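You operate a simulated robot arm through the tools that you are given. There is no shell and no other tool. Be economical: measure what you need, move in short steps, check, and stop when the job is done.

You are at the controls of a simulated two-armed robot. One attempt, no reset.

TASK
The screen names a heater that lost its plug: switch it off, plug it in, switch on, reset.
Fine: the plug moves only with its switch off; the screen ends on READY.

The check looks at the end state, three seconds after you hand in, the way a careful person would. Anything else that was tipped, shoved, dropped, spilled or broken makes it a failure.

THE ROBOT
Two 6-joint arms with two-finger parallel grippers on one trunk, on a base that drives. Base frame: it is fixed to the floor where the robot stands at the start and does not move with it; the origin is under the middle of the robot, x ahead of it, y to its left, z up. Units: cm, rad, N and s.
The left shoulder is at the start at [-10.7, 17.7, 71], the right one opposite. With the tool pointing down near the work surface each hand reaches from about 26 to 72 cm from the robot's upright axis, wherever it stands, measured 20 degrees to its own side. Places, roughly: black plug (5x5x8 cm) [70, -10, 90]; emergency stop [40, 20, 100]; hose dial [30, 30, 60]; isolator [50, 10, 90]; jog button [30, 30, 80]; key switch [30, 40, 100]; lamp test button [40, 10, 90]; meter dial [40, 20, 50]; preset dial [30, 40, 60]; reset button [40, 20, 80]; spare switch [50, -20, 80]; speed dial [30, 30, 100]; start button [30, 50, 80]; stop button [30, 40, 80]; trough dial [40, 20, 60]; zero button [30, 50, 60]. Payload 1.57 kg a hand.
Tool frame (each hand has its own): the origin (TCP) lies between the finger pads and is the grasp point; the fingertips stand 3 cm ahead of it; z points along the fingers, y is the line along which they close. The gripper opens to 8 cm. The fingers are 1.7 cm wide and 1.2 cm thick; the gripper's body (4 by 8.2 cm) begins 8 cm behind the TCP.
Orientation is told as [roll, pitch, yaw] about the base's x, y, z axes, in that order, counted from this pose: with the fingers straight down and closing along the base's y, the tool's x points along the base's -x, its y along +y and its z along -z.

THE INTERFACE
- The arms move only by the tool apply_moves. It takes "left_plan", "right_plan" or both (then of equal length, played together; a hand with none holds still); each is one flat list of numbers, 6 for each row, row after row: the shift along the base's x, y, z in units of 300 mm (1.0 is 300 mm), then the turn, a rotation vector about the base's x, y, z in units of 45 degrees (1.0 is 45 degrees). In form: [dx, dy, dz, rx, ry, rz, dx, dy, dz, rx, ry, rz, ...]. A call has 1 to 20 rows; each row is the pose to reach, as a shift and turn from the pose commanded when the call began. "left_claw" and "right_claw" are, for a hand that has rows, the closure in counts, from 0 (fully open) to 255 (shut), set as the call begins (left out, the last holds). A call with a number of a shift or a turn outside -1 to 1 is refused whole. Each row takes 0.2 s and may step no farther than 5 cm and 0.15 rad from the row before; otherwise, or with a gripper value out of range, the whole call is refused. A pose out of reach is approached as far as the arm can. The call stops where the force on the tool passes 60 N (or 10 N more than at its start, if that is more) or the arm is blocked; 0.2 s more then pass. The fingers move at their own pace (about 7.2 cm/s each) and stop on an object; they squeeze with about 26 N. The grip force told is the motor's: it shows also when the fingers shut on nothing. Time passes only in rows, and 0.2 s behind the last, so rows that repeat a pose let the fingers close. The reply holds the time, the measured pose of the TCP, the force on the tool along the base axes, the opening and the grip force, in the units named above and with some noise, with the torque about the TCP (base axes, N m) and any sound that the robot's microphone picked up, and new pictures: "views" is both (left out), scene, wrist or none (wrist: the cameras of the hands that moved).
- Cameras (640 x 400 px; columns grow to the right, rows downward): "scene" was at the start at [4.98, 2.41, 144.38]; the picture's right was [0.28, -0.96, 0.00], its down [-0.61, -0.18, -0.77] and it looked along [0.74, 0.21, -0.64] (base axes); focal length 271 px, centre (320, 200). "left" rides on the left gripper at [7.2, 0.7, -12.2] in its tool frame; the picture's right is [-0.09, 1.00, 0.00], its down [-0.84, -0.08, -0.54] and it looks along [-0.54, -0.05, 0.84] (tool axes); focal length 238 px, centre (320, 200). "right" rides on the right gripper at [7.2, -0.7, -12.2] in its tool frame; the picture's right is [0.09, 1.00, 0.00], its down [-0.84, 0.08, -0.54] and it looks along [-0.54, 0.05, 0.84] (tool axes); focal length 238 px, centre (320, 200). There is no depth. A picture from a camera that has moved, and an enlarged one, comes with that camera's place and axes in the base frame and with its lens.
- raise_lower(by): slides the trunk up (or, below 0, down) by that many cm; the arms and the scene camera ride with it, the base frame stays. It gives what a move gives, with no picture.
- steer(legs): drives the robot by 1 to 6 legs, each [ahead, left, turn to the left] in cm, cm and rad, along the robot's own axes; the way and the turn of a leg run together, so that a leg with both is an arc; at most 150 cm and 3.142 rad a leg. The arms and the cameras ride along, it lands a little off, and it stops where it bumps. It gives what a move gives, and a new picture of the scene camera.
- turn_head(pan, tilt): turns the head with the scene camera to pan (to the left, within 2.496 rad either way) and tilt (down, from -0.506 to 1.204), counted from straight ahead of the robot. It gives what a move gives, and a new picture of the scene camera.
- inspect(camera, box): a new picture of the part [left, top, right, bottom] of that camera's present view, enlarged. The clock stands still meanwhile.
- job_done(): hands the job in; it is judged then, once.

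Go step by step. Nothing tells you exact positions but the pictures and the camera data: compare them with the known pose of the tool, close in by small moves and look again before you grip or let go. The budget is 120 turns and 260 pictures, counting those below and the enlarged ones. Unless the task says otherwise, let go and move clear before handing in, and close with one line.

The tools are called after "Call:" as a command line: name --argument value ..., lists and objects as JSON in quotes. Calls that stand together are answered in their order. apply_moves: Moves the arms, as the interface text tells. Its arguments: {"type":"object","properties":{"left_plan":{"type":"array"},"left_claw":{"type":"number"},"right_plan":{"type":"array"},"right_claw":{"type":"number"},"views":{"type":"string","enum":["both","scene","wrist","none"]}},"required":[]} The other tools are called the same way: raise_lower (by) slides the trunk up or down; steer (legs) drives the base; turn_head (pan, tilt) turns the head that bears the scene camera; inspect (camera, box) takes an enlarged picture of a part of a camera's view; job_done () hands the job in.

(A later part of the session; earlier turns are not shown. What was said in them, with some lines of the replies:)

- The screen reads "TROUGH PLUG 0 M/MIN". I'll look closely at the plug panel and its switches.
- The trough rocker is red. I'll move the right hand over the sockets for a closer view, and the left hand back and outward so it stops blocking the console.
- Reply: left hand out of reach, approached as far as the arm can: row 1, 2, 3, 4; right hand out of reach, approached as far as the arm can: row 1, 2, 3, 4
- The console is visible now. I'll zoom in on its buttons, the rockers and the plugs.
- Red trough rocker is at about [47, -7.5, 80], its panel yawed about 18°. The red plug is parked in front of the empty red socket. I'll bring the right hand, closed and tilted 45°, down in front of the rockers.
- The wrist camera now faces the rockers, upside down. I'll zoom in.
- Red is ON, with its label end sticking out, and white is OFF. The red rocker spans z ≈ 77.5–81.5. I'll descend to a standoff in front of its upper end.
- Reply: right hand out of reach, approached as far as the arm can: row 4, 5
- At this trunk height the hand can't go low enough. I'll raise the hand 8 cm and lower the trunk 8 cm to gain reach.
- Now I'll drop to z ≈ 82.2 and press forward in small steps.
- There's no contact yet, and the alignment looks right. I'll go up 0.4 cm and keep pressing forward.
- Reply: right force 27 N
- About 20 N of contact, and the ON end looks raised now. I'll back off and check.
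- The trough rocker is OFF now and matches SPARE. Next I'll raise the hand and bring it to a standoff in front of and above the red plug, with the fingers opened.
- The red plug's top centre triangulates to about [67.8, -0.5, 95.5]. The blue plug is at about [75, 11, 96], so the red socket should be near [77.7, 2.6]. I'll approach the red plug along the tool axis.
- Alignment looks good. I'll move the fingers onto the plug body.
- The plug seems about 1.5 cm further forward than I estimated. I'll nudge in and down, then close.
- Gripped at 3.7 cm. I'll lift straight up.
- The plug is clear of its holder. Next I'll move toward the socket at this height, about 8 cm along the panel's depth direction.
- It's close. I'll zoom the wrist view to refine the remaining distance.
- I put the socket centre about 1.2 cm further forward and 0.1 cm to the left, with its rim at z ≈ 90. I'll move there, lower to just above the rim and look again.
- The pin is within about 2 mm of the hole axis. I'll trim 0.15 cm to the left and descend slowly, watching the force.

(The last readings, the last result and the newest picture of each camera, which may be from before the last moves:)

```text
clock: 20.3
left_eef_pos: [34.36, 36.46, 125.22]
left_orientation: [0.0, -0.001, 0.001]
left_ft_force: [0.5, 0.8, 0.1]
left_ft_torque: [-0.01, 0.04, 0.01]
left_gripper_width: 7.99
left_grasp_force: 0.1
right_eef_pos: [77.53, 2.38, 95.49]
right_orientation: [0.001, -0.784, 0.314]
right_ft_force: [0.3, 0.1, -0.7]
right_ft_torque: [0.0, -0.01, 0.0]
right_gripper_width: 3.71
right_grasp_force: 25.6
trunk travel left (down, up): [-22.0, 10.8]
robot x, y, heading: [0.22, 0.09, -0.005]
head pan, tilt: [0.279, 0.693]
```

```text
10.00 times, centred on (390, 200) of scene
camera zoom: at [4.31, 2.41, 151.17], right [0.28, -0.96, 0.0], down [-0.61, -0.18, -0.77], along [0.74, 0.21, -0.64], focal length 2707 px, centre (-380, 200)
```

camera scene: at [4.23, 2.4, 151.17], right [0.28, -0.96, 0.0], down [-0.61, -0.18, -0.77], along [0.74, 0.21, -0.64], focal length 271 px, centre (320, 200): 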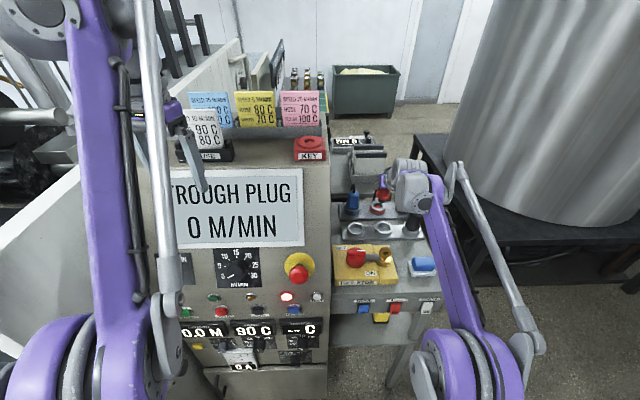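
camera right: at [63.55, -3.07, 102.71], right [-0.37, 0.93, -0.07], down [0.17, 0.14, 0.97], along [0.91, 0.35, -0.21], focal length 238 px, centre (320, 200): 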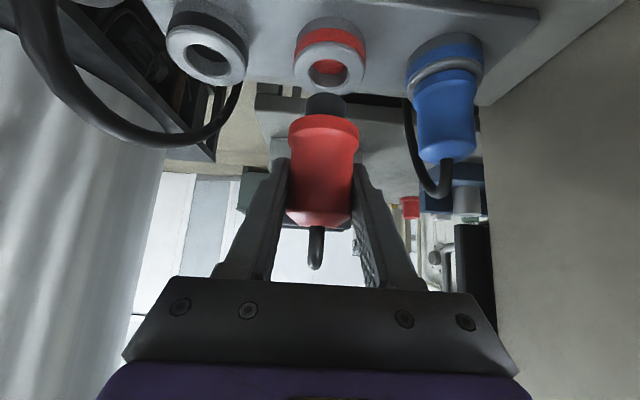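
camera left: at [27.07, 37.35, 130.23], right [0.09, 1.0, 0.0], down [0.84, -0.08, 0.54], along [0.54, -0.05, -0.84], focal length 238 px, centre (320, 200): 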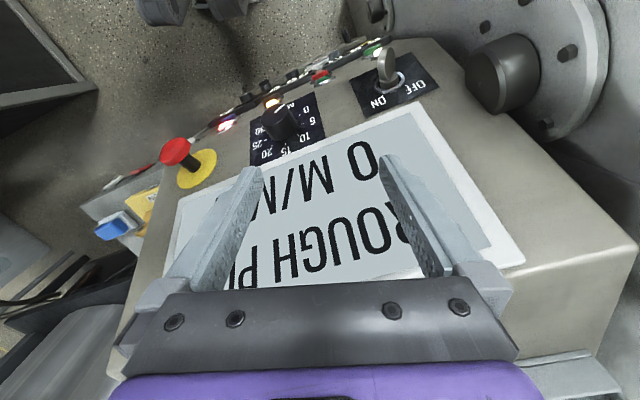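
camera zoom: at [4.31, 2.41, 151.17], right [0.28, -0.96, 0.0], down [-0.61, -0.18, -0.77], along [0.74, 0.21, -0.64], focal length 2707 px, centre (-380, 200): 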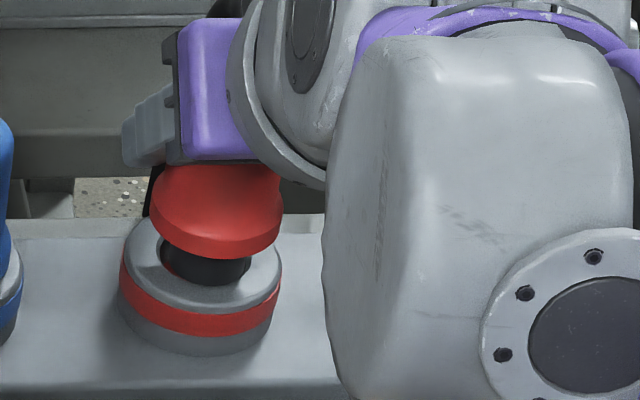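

The pin has entered the hole with no force. I'll keep descending to seat it.

Call:
apply_moves --right_plan '[0, 0, -0.015, 0, 0, 0, 0, 0, -0.03, 0, 0, 0, 0, 0, -0.04, 0, 0, 0, 0, 0, -0.05, 0, 0, 0, 0, 0, -0.06, 0, 0, 0]' --views "none"

Call:
inspect --camera "right" --box '[220, 0, 460, 150]'

Call:
inspect --camera "scene" --box '[330, 180, 420, 240]'

```text
clock: 21.3
left_eef_pos: [34.23, 36.58, 125.3]
left_orientation: [0.0, -0.003, -0.001]
left_ft_force: [0.2, 0.6, -0.1]
left_ft_torque: [-0.03, 0.0, -0.01]
left_gripper_width: 7.99
left_grasp_force: 0.1
right_eef_pos: [77.61, 2.48, 94.58]
right_orientation: [-0.003, -0.802, 0.315]
right_ft_force: [0.8, 1.8, 21.2]
right_ft_torque: [-0.03, 0.19, -0.02]
right_gripper_width: 3.76
right_grasp_force: 25.7
trunk travel left (down, up): [-22.0, 10.8]
robot x, y, heading: [0.72, -0.01, -0.002]
head pan, tilt: [0.279, 0.693]
stopped in row 5 (right hand): the force on the tool passed its limit at 64 N (the readings are from after the stop); the commanded pose is now the measured one
```

```text
2.67 times, centred on (340, 75) of right
camera zoom: at [64.66, -2.39, 97.98], right [-0.37, 0.93, -0.07], down [0.16, 0.13, 0.98], along [0.92, 0.35, -0.2], focal length 636 px, centre (267, 533)
```

zoom: 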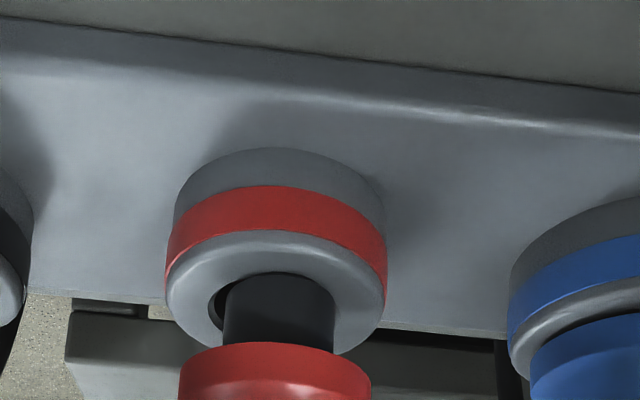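

```text
6.67 times, centred on (375, 210) of scene
camera zoom: at [4.1, 2.41, 151.16], right [0.28, -0.96, 0.0], down [-0.61, -0.18, -0.77], along [0.74, 0.21, -0.64], focal length 1804 px, centre (-47, 133)
```

zoom: 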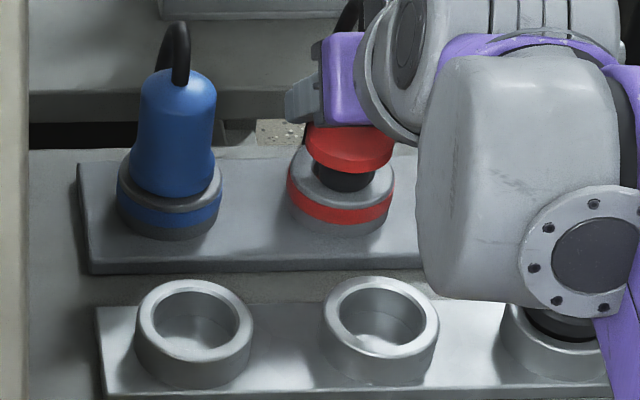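

The pin is catching on the front edge of the hole and the plug slipped slightly in the grip. I'll lift a little, shift 0.35 cm forward and 0.1 cm left, and look.

Call:
apply_moves --right_plan '[0, 0, 0.02, 0, 0.02, 0, 0.01, 0.007, 0.02, 0, 0.02, 0, 0.01, 0.007, 0.02, 0, 0.02, 0]' --views "none"

Call:
inspect --camera "right" --box '[260, 70, 380, 145]'

Call:
inspect --camera "scene" --box '[360, 190, 405, 220]'

```text
clock: 22.1
left_eef_pos: [34.28, 36.44, 125.35]
left_orientation: [0.0, -0.002, 0.0]
left_ft_force: [-0.1, 0.5, -0.6]
left_ft_torque: [0.04, -0.01, -0.01]
left_gripper_width: 8.0
left_grasp_force: 0.1
right_eef_pos: [77.97, 2.64, 95.11]
right_orientation: [0.006, -0.784, 0.309]
right_ft_force: [0.0, -0.4, -1.4]
right_ft_torque: [0.0, -0.02, 0.02]
right_gripper_width: 3.72
right_grasp_force: 25.4
trunk travel left (down, up): [-22.0, 10.8]
robot x, y, heading: [0.14, 0.11, -0.006]
head pan, tilt: [0.279, 0.693]
```

```text
5.33 times, centred on (320, 108) of right
camera zoom: at [65.17, -2.22, 98.59], right [-0.37, 0.93, -0.06], down [0.18, 0.13, 0.97], along [0.91, 0.35, -0.21], focal length 1271 px, centre (320, 693)
```

zoom: 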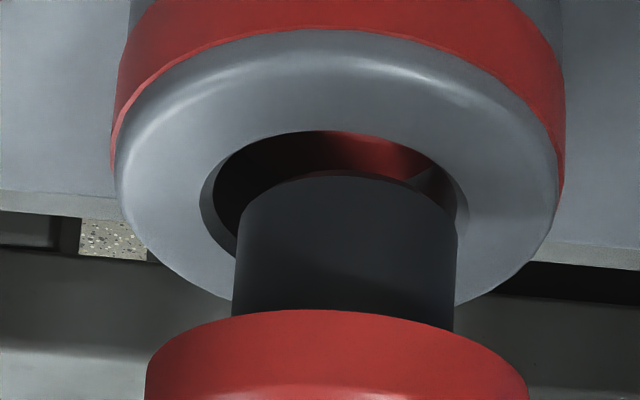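

```text
13.33 times, centred on (382, 205) of scene
camera zoom: at [4.35, 2.42, 151.17], right [0.28, -0.96, 0.0], down [-0.61, -0.18, -0.77], along [0.74, 0.21, -0.64], focal length 3609 px, centre (-513, 133)
```

zoom: 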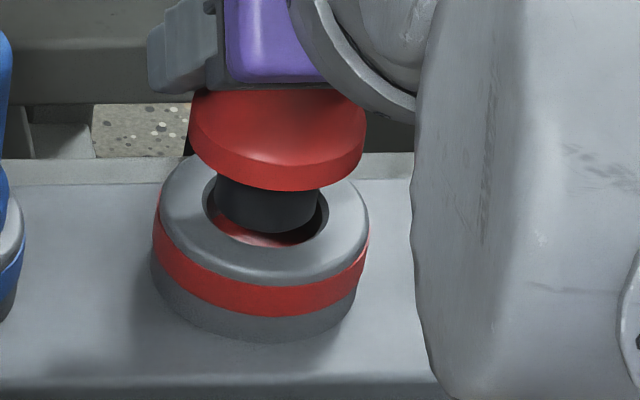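

Both views show the pin over the hole. I'll trim 0.2 cm forward and 0.15 cm right, then descend.

Call:
apply_moves --right_plan '[0.008, -0.003, 0, 0, 0, 0, 0.008, -0.003, -0.01, 0, 0, 0, 0.008, -0.003, -0.02, 0, 0, 0, 0.008, -0.003, -0.03, 0, 0, 0, 0.008, -0.003, -0.04, 0, 0, 0]' --views "none"

Call:
inspect --camera "right" --box '[260, 70, 380, 145]'

Call:
inspect --camera "scene" --box '[360, 190, 405, 220]'

```text
clock: 23.3
left_eef_pos: [34.37, 36.5, 125.33]
left_orientation: [0.0, -0.001, -0.001]
left_ft_force: [-0.7, -0.8, 0.8]
left_ft_torque: [-0.01, 0.05, -0.04]
left_gripper_width: 7.99
left_grasp_force: 0.1
right_eef_pos: [78.18, 2.47, 93.78]
right_orientation: [0.005, -0.785, 0.308]
right_ft_force: [1.2, 1.4, -0.9]
right_ft_torque: [0.01, -0.04, 0.01]
right_gripper_width: 3.71
right_grasp_force: 25.9
trunk travel left (down, up): [-22.0, 10.8]
robot x, y, heading: [0.05, 0.02, 0.002]
head pan, tilt: [0.279, 0.693]
```

```text
5.33 times, centred on (320, 108) of right
camera zoom: at [65.41, -2.34, 97.34], right [-0.37, 0.93, -0.06], down [0.18, 0.13, 0.97], along [0.91, 0.35, -0.21], focal length 1271 px, centre (320, 693)
```

zoom: 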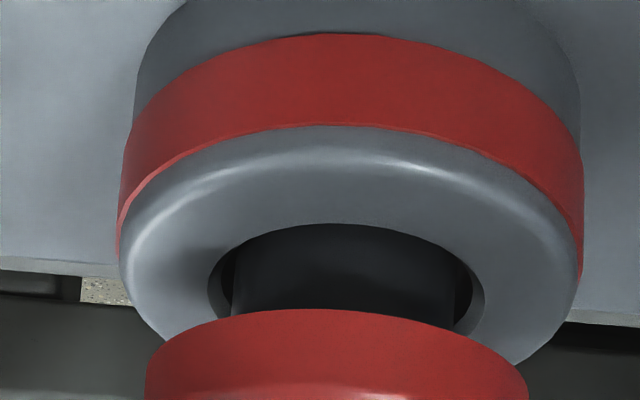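

```text
13.33 times, centred on (382, 205) of scene
camera zoom: at [4.35, 2.43, 151.17], right [0.28, -0.96, 0.0], down [-0.61, -0.18, -0.77], along [0.74, 0.21, -0.64], focal length 3609 px, centre (-513, 133)
```

zoom: 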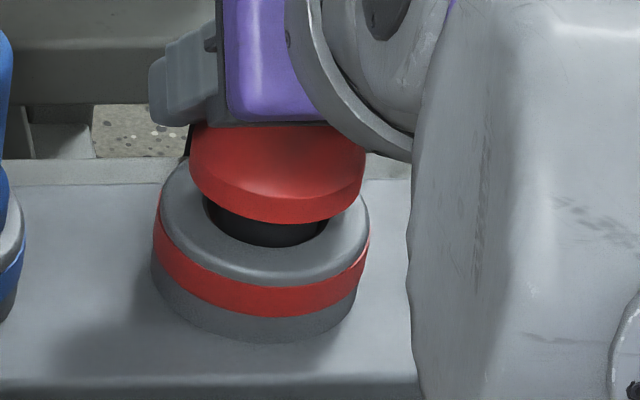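

The pin is in the hole. I'll push it down until it seats.

Call:
apply_moves --right_plan '[0, 0, -0.012, 0, 0, 0, 0, 0, -0.024, 0, 0, 0, 0, 0, -0.034, 0, 0, 0, 0, 0, -0.044, 0, 0, 0, 0, 0, -0.054, 0, 0, 0, 0, 0, -0.064, 0, 0, 0]' --views "none"

Call:
inspect --camera "right" --box '[220, 50, 500, 225]'

Call:
inspect --camera "scene" --box '[330, 180, 420, 240]'

```text
clock: 24.9
left_eef_pos: [34.04, 36.56, 125.36]
left_orientation: [0.0, -0.002, 0.0]
left_ft_force: [-0.2, -0.7, 0.2]
left_ft_torque: [0.02, -0.01, 0.01]
left_gripper_width: 8.0
left_grasp_force: 0.0
right_eef_pos: [78.21, 2.49, 92.73]
right_orientation: [0.004, -0.803, 0.308]
right_ft_force: [-4.0, -2.7, 23.9]
right_ft_torque: [-0.03, -0.03, -0.05]
right_gripper_width: 3.77
right_grasp_force: 26.3
trunk travel left (down, up): [-22.0, 10.8]
robot x, y, heading: [-0.44, 0.12, -0.001]
head pan, tilt: [0.279, 0.693]
stopped in row 6 (right hand): the force on the tool passed its limit at 61 N (the readings are from after the stop); the commanded pose is now the measured one
```

```text
2.29 times, centred on (360, 138) of right
camera zoom: at [65.36, -2.36, 95.97], right [-0.37, 0.93, -0.06], down [0.16, 0.13, 0.98], along [0.92, 0.35, -0.2], focal length 545 px, centre (229, 343)
```

zoom: 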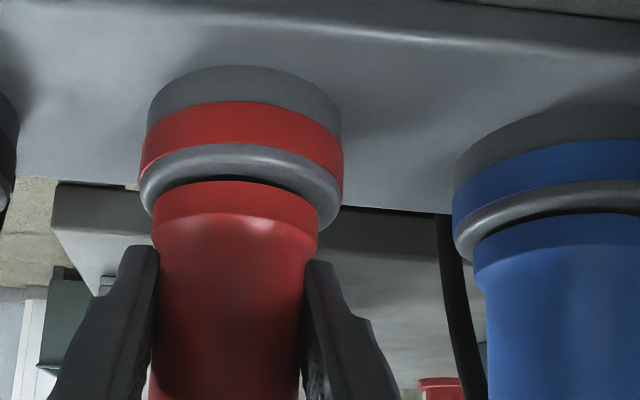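

```text
6.67 times, centred on (375, 210) of scene
camera zoom: at [4.02, 2.4, 151.16], right [0.28, -0.96, 0.0], down [-0.61, -0.18, -0.77], along [0.74, 0.21, -0.64], focal length 1804 px, centre (-47, 133)
```

zoom: 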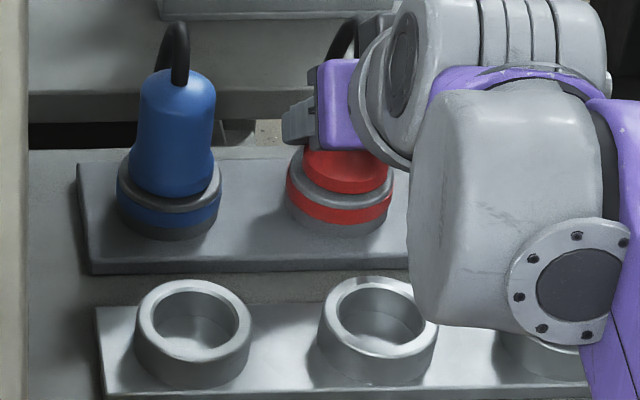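

The plug is seated the same way as the blue one. I'll release and back off along the tool axis, then check.

Call:
apply_moves --right_plan '[0, 0, 0, 0, 0, 0, 0, 0, 0, 0, 0, 0, 0, 0, 0, 0, 0, 0]' --right_claw 30 --views "none"

Call:
apply_moves --right_plan '[-0.067, -0.021, 0.07, 0, 0, 0, -0.134, -0.042, 0.14, 0, 0, 0, -0.21, -0.066, 0.24, 0, 0, 0, -0.28, -0.088, 0.35, 0, 0, 0]' --views "wrist"

Call:
inspect --camera "scene" --box '[330, 180, 420, 240]'

```text
clock: 25.6
left_eef_pos: [34.34, 36.53, 125.32]
left_orientation: [-0.001, 0.0, 0.0]
left_ft_force: [-0.3, -0.1, -0.3]
left_ft_torque: [0.01, 0.0, 0.02]
left_gripper_width: 7.99
left_grasp_force: 0.0
right_eef_pos: [78.39, 2.42, 92.33]
right_orientation: [0.002, -0.796, 0.31]
right_ft_force: [-0.2, -0.3, -0.2]
right_ft_torque: [0.0, 0.02, -0.01]
right_gripper_width: 7.05
right_grasp_force: 0.0
trunk travel left (down, up): [-22.0, 10.8]
robot x, y, heading: [-0.25, -0.17, -0.002]
head pan, tilt: [0.279, 0.693]
```

```text
clock: 26.6
left_eef_pos: [34.2, 36.52, 125.24]
left_orientation: [0.0, -0.001, 0.0]
left_ft_force: [-0.2, -0.1, 0.0]
left_ft_torque: [0.03, -0.02, 0.04]
left_gripper_width: 8.0
left_grasp_force: 0.0
right_eef_pos: [70.07, -0.32, 102.93]
right_orientation: [0.002, -0.798, 0.309]
right_ft_force: [0.5, -0.6, 0.9]
right_ft_torque: [0.0, -0.01, -0.02]
right_gripper_width: 7.05
right_grasp_force: 0.0
trunk travel left (down, up): [-22.0, 10.8]
robot x, y, heading: [-0.22, 0.33, -0.001]
head pan, tilt: [0.279, 0.693]
camera right: at [57.16, -5.06, 106.36], right [-0.37, 0.93, -0.06], down [0.16, 0.13, 0.98], along [0.92, 0.35, -0.2], focal length 238 px, centre (320, 200)
```

right: 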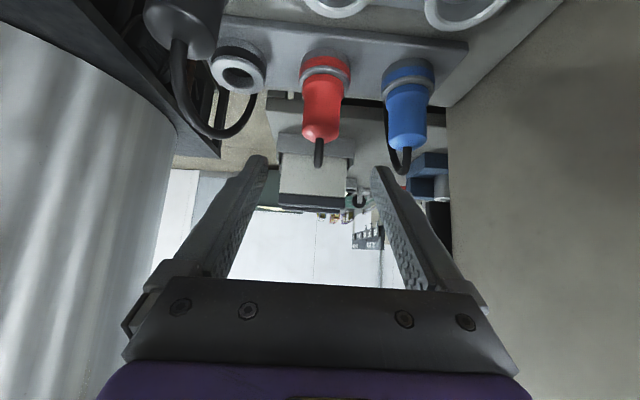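

```text
6.67 times, centred on (375, 210) of scene
camera zoom: at [4.24, 2.4, 151.17], right [0.28, -0.96, 0.0], down [-0.61, -0.18, -0.77], along [0.74, 0.21, -0.64], focal length 1804 px, centre (-47, 133)
```

zoom: 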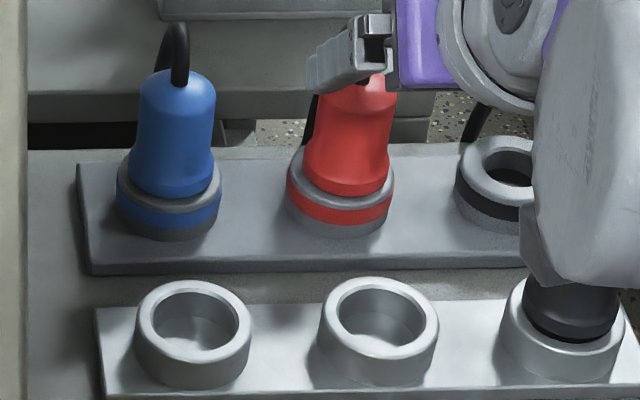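

The plug stands upright and fully home. I'll retreat the right hand, closed, to in front of the rockers for the ON press.

Call:
apply_moves --right_plan '[-0.14, -0.045, 0, 0, 0, 0, -0.28, -0.09, 0, 0, 0, 0, -0.42, -0.135, 0, 0, 0, 0, -0.56, -0.18, 0, 0, 0, 0, -0.7, -0.225, 0, 0, 0, 0, -0.84, -0.27, 0, 0, 0, 0, -0.98, -0.3, -0.02, 0, 0, 0]' --right_claw 255 --views "none"

Call:
apply_moves --right_plan '[0, 0, -0.16, 0, 0, 0, 0, 0, -0.32, 0, 0, 0, 0, 0, -0.48, 0, 0, 0, 0, 0, -0.6, 0, 0, 0, 0, 0, -0.6, 0, 0, 0]' --views "wrist"

Call:
inspect --camera "scene" --box '[160, 200, 460, 390]'

```text
clock: 28.2
left_eef_pos: [34.13, 36.5, 125.34]
left_orientation: [0.001, -0.003, -0.001]
left_ft_force: [0.7, 0.0, -0.6]
left_ft_torque: [0.0, -0.02, 0.0]
left_gripper_width: 8.01
left_grasp_force: 0.0
right_eef_pos: [40.51, -9.39, 101.9]
right_orientation: [0.003, -0.797, 0.309]
right_ft_force: [-0.3, -0.2, -0.1]
right_ft_torque: [0.0, -0.03, 0.0]
right_gripper_width: 0.03
right_grasp_force: 21.2
trunk travel left (down, up): [-22.0, 10.8]
robot x, y, heading: [-0.22, -0.05, -0.003]
head pan, tilt: [0.279, 0.693]
```

```text
clock: 29.4
left_eef_pos: [34.21, 36.6, 125.28]
left_orientation: [0.002, 0.002, 0.001]
left_ft_force: [-0.4, 0.8, -0.1]
left_ft_torque: [0.0, 0.02, -0.04]
left_gripper_width: 8.0
left_grasp_force: 0.0
right_eef_pos: [40.82, -9.15, 84.19]
right_orientation: [0.004, -0.797, 0.309]
right_ft_force: [0.6, 0.0, 0.3]
right_ft_torque: [0.0, 0.02, 0.02]
right_gripper_width: 0.0
right_grasp_force: 21.3
trunk travel left (down, up): [-22.0, 10.8]
robot x, y, heading: [-0.22, 0.27, 0.0]
head pan, tilt: [0.279, 0.693]
camera right: at [27.88, -14.02, 87.67], right [-0.37, 0.93, -0.06], down [0.16, 0.13, 0.98], along [0.92, 0.35, -0.2], focal length 238 px, centre (320, 200)
```

right: 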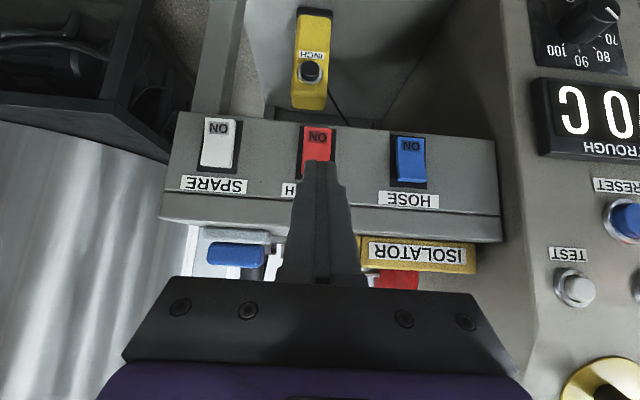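

```text
2.11 times, centred on (310, 295) of scene
camera zoom: at [4.28, 2.42, 151.17], right [0.28, -0.96, 0.0], down [-0.61, -0.18, -0.77], along [0.74, 0.21, -0.64], focal length 570 px, centre (341, 0)
```

zoom: 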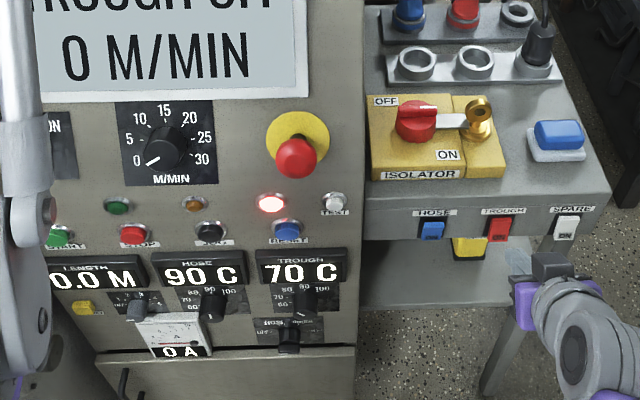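

The screen now says "TROUGH OFF" and the temperature reads. I'll press the lower (ON) half of the red rocker.

Call:
apply_moves --right_plan '[0.004, -0.011, -0.08, 0, 0, 0, 0.004, -0.011, -0.15, 0, 0, 0, 0.083, 0.015, -0.15, 0, 0, 0, 0.109, 0.023, -0.15, 0, 0, 0, 0.121, 0.027, -0.15, 0, 0, 0, 0.131, 0.03, -0.15, 0, 0, 0, 0.139, 0.033, -0.15, 0, 0, 0, 0.147, 0.035, -0.15, 0, 0, 0]' --views "wrist"

```text
clock: 31.2
left_eef_pos: [34.07, 36.45, 125.39]
left_orientation: [0.001, -0.002, -0.001]
left_ft_force: [-0.2, -0.8, 1.0]
left_ft_torque: [0.04, -0.02, -0.01]
left_gripper_width: 8.01
left_grasp_force: 0.1
right_eef_pos: [44.72, -8.23, 79.7]
right_orientation: [0.004, -0.796, 0.308]
right_ft_force: [-20.3, -7.7, -3.1]
right_ft_torque: [-0.2, 0.35, -0.08]
right_gripper_width: 0.0
right_grasp_force: 21.2
trunk travel left (down, up): [-22.0, 10.8]
robot x, y, heading: [0.09, -0.17, -0.001]
head pan, tilt: [0.279, 0.693]
camera right: at [31.87, -13.0, 83.11], right [-0.37, 0.93, -0.06], down [0.17, 0.13, 0.98], along [0.92, 0.35, -0.2], focal length 238 px, centre (320, 200)
```

right: 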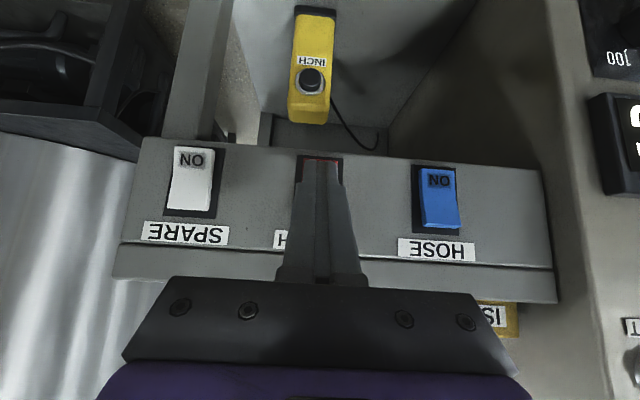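

Contact was about 22 N. I'll back off and check the rocker and the screen.

Call:
apply_moves --right_plan '[-0.0633, -0.0207, 0, 0, 0, 0, -0.12, -0.04, 0, 0, 0, 0, -0.15, -0.05, 0.13, 0, 0, 0, -0.15, -0.05, 0.29, 0, 0, 0]' --views "scene"

Call:
inspect --camera "right" --box '[140, 0, 500, 225]'

Call:
inspect --camera "scene" --box '[160, 160, 340, 385]'

```text
clock: 32.2
left_eef_pos: [34.19, 36.61, 125.29]
left_orientation: [0.002, 0.0, -0.001]
left_ft_force: [-0.7, -0.2, 0.2]
left_ft_torque: [0.03, 0.01, -0.01]
left_gripper_width: 8.0
left_grasp_force: 0.0
right_eef_pos: [40.35, -9.44, 88.32]
right_orientation: [0.001, -0.798, 0.309]
right_ft_force: [-1.0, 0.1, 0.2]
right_ft_torque: [0.02, -0.01, -0.05]
right_gripper_width: 0.0
right_grasp_force: 21.4
trunk travel left (down, up): [-22.0, 10.8]
robot x, y, heading: [-0.17, -0.07, 0.001]
head pan, tilt: [0.279, 0.693]
camera scene: at [4.23, 2.41, 151.17], right [0.28, -0.96, 0.0], down [-0.61, -0.18, -0.77], along [0.74, 0.21, -0.64], focal length 271 px, centre (320, 200)
```

scene: 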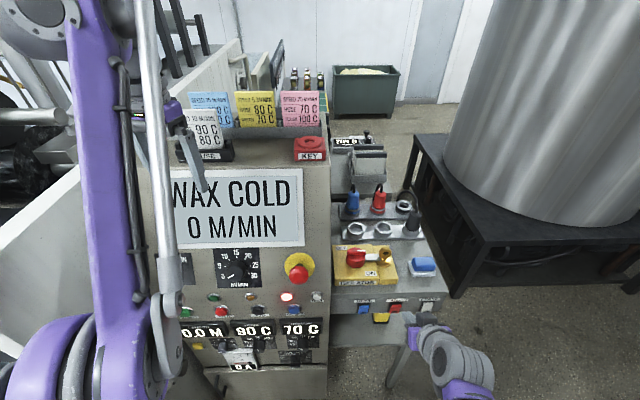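

```text
1.78 times, centred on (320, 112) of right
camera zoom: at [27.52, -14.32, 91.7], right [-0.37, 0.93, -0.06], down [0.16, 0.13, 0.98], along [0.92, 0.35, -0.2], focal length 424 px, centre (320, 356)
```

zoom: 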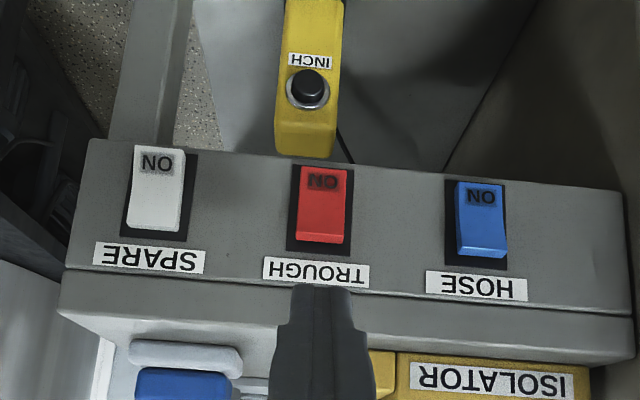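

```text
1.78 times, centred on (250, 272) of scene
camera zoom: at [4.23, 2.41, 151.17], right [0.28, -0.96, 0.0], down [-0.61, -0.18, -0.77], along [0.74, 0.21, -0.64], focal length 481 px, centre (444, 71)
```

zoom: 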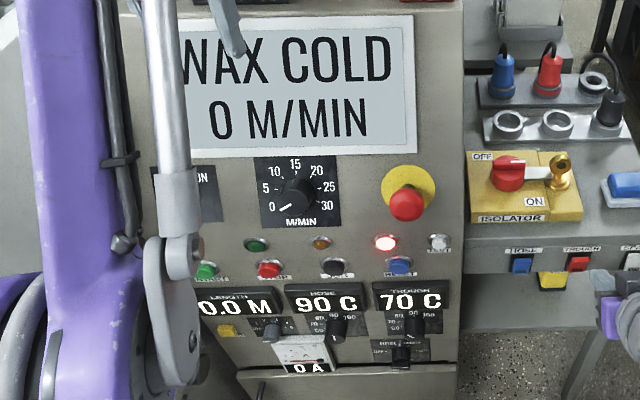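

The rocker is ON and the screen now shows "WAX COLD", so it's heating. RESET is at about [37.6, 18.5, 83.4] on a face parallel to this panel. I'll bring the right hand to a standoff in front of it.

Call:
apply_moves --right_plan '[-0.12, -0.03, 0, 0, 0, 0, -0.24, 0.02, 0, 0, 0, 0, -0.34, 0.12, 0, 0, 0, 0, -0.34, 0.27, 0, 0, 0, 0, -0.34, 0.42, 0, 0, 0, 0, -0.34, 0.57, 0, 0, 0, 0, -0.34, 0.72, 0, 0, 0, 0, -0.34, 0.853, -0.05, 0, 0, 0, -0.34, 0.853, -0.114, 0, 0, 0]'

```text
clock: 34.2
left_eef_pos: [34.39, 36.48, 125.24]
left_orientation: [-0.001, 0.0, 0.0]
left_ft_force: [-0.3, -0.7, -0.5]
left_ft_torque: [0.01, 0.0, 0.0]
left_gripper_width: 7.97
left_grasp_force: 0.0
right_eef_pos: [30.06, 15.89, 84.79]
right_orientation: [0.007, -0.798, 0.306]
right_ft_force: [-0.4, -0.5, -0.1]
right_ft_torque: [0.0, -0.01, -0.01]
right_gripper_width: 0.0
right_grasp_force: 21.6
trunk travel left (down, up): [-22.0, 10.8]
robot x, y, heading: [0.17, 0.08, 0.0]
head pan, tilt: [0.279, 0.693]
camera scene: at [4.34, 2.38, 151.17], right [0.28, -0.96, 0.0], down [-0.61, -0.18, -0.77], along [0.74, 0.21, -0.64], focal length 271 px, centre (320, 200)
camera right: at [17.36, 11.13, 88.11], right [-0.37, 0.93, -0.06], down [0.17, 0.13, 0.98], along [0.92, 0.35, -0.2], focal length 238 px, centre (320, 200)
```

scene: 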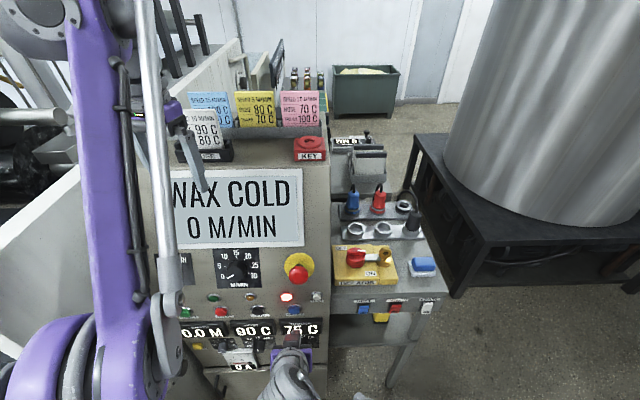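
right: 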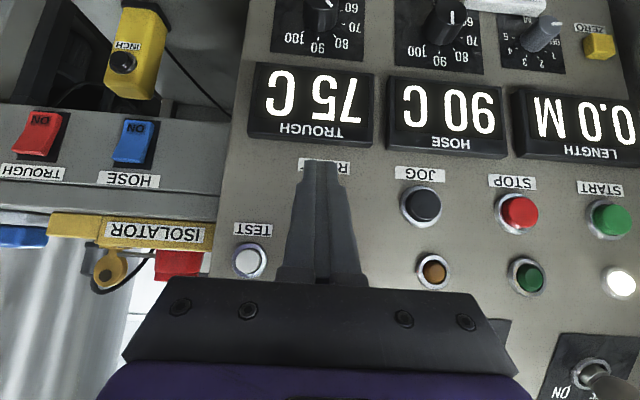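

The trough is at 75 °C and rising. I'll shift the hand 0.8 cm left to line up with RESET, then zoom while it heats.

Call:
apply_moves --right_plan '[-0.008, 0.0255, 0.005, 0, 0, 0, -0.008, 0.0255, 0.005, 0, 0, 0, -0.008, 0.0255, 0.005, 0, 0, 0, -0.008, 0.0255, 0.005, 0, 0, 0, -0.008, 0.0255, 0.005, 0, 0, 0, -0.008, 0.0255, 0.005, 0, 0, 0, -0.008, 0.0255, 0.005, 0, 0, 0, -0.008, 0.0255, 0.005, 0, 0, 0, -0.008, 0.0255, 0.005, 0, 0, 0, -0.008, 0.0255, 0.005, 0, 0, 0]' --views "wrist"

Call:
inspect --camera "scene" --box '[170, 160, 340, 390]'

```text
clock: 36.5
left_eef_pos: [34.36, 36.35, 125.27]
left_orientation: [-0.002, 0.002, 0.001]
left_ft_force: [-0.7, -0.4, -0.4]
left_ft_torque: [0.0, 0.0, 0.03]
left_gripper_width: 7.98
left_grasp_force: 0.0
right_eef_pos: [29.95, 16.58, 84.94]
right_orientation: [0.003, -0.795, 0.31]
right_ft_force: [0.9, 0.5, -0.1]
right_ft_torque: [-0.02, 0.0, -0.01]
right_gripper_width: 0.02
right_grasp_force: 21.0
trunk travel left (down, up): [-22.0, 10.8]
robot x, y, heading: [0.43, 0.15, -0.001]
head pan, tilt: [0.279, 0.693]
camera right: at [17.13, 11.82, 88.35], right [-0.37, 0.93, -0.06], down [0.17, 0.13, 0.98], along [0.92, 0.35, -0.2], focal length 238 px, centre (320, 200)
```

right: 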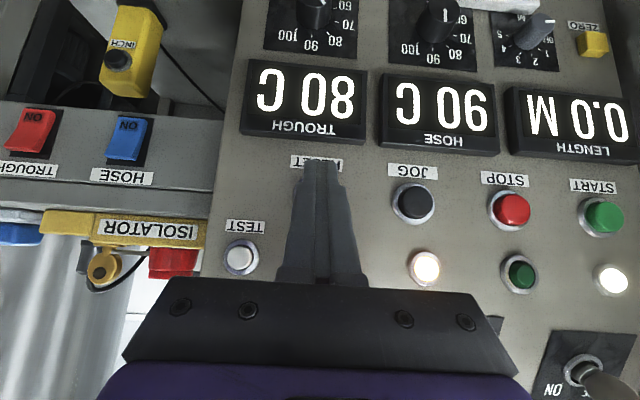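

```text
1.74 times, centred on (255, 275) of scene
camera zoom: at [4.33, 2.42, 151.17], right [0.28, -0.96, 0.0], down [-0.61, -0.18, -0.77], along [0.74, 0.21, -0.64], focal length 471 px, centre (433, 70)
```

zoom: 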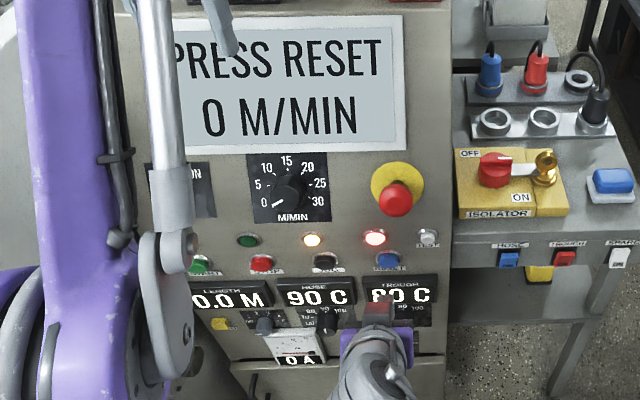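

The screen says "PRESS RESET" and the hand is lined up. I'll push forward in small steps.

Call:
apply_moves --right_plan '[0.0475, 0.016, 0, 0, 0, 0, 0.095, 0.033, 0, 0, 0, 0, 0.121, 0.041, 0, 0, 0, 0, 0.134, 0.045, 0, 0, 0, 0, 0.143, 0.048, 0, 0, 0, 0, 0.15, 0.05, 0, 0, 0, 0]' --views "wrist"

Call:
inspect --camera "scene" --box '[170, 160, 340, 390]'

```text
clock: 37.9
left_eef_pos: [34.32, 36.5, 125.42]
left_orientation: [0.0, 0.001, 0.0]
left_ft_force: [-0.2, -0.1, -0.6]
left_ft_torque: [0.0, -0.03, 0.0]
left_gripper_width: 8.0
left_grasp_force: 0.2
right_eef_pos: [34.51, 18.14, 85.26]
right_orientation: [0.003, -0.795, 0.309]
right_ft_force: [-6.4, -1.9, -2.9]
right_ft_torque: [-0.08, 0.2, 0.02]
right_gripper_width: 0.03
right_grasp_force: 21.1
trunk travel left (down, up): [-22.0, 10.8]
robot x, y, heading: [-0.2, -0.2, 0.002]
head pan, tilt: [0.279, 0.693]
heard: click
camera right: at [21.64, 13.37, 88.58], right [-0.37, 0.93, -0.06], down [0.17, 0.13, 0.98], along [0.92, 0.35, -0.2], focal length 238 px, centre (320, 200)
```

right: 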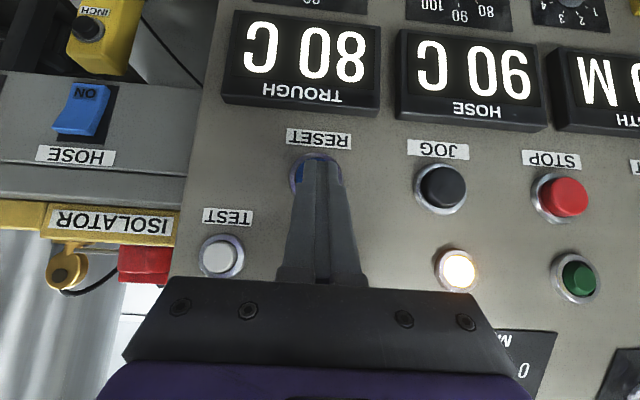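

```text
1.74 times, centred on (255, 275) of scene
camera zoom: at [4.24, 2.4, 151.17], right [0.28, -0.96, 0.0], down [-0.61, -0.18, -0.77], along [0.74, 0.21, -0.64], focal length 471 px, centre (433, 70)
```

zoom: 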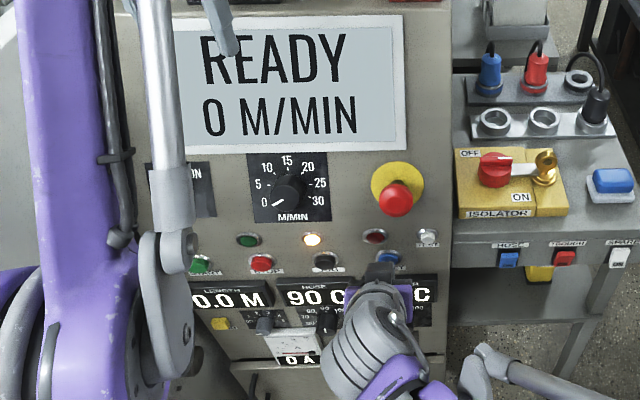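

The button clicked and the screen reads READY. I'll back off and give it a final check.

Call:
apply_moves --right_plan '[-0.1, -0.033, 0, 0, 0, 0, -0.2, -0.066, 0, 0, 0, 0, -0.2, -0.23, 0, 0, 0, 0, -0.2, -0.39, 0, 0, 0, 0, -0.2, -0.55, 0.02, 0, 0, 0, -0.2, -0.7, 0.05, 0, 0, 0, -0.2, -0.85, 0.05, 0, 0, 0, -0.2, -0.85, 0.05, 0, 0, 0, -0.2, -0.85, 0.05, 0, 0, 0, -0.2, -0.85, 0.05, 0, 0, 0]' --views "scene"

Call:
inspect --camera "scene" --box '[170, 160, 460, 340]'

```text
clock: 40.0
left_eef_pos: [34.37, 36.51, 125.21]
left_orientation: [-0.001, 0.0, 0.001]
left_ft_force: [-0.1, -1.0, -0.9]
left_ft_torque: [0.01, -0.01, 0.04]
left_gripper_width: 7.98
left_grasp_force: 0.0
right_eef_pos: [28.62, -7.08, 86.44]
right_orientation: [0.004, -0.796, 0.309]
right_ft_force: [0.6, -0.4, -0.1]
right_ft_torque: [-0.01, 0.0, 0.01]
right_gripper_width: 0.01
right_grasp_force: 21.4
trunk travel left (down, up): [-22.0, 10.8]
robot x, y, heading: [0.11, -0.08, 0.001]
head pan, tilt: [0.279, 0.693]
camera scene: at [4.34, 2.42, 151.17], right [0.28, -0.96, 0.0], down [-0.61, -0.18, -0.77], along [0.74, 0.21, -0.64], focal length 271 px, centre (320, 200)
```

scene: 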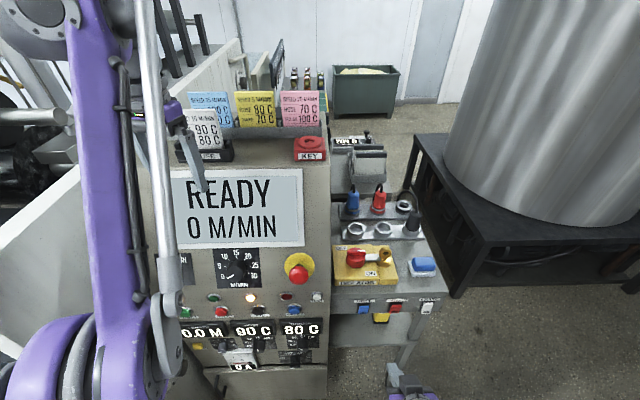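

```text
2.21 times, centred on (315, 250) of scene
camera zoom: at [4.34, 2.42, 151.17], right [0.28, -0.96, 0.0], down [-0.61, -0.18, -0.77], along [0.74, 0.21, -0.64], focal length 597 px, centre (331, 90)
```

zoom: 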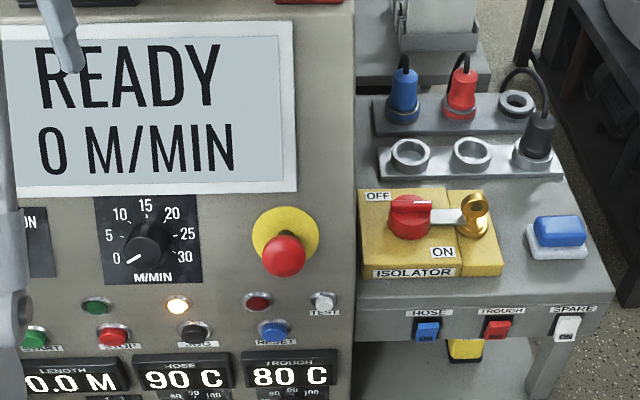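

The screen still reads READY, the red plug is seated with its rocker ON, and both hands are clear. I'm handing in.

Call:
job_done

```text
The job is handed in.
```

The screen named the trough heater. I switched it off, plugged it in, switched it back on and pressed reset once the wax had warmed, and the screen ended on READY.
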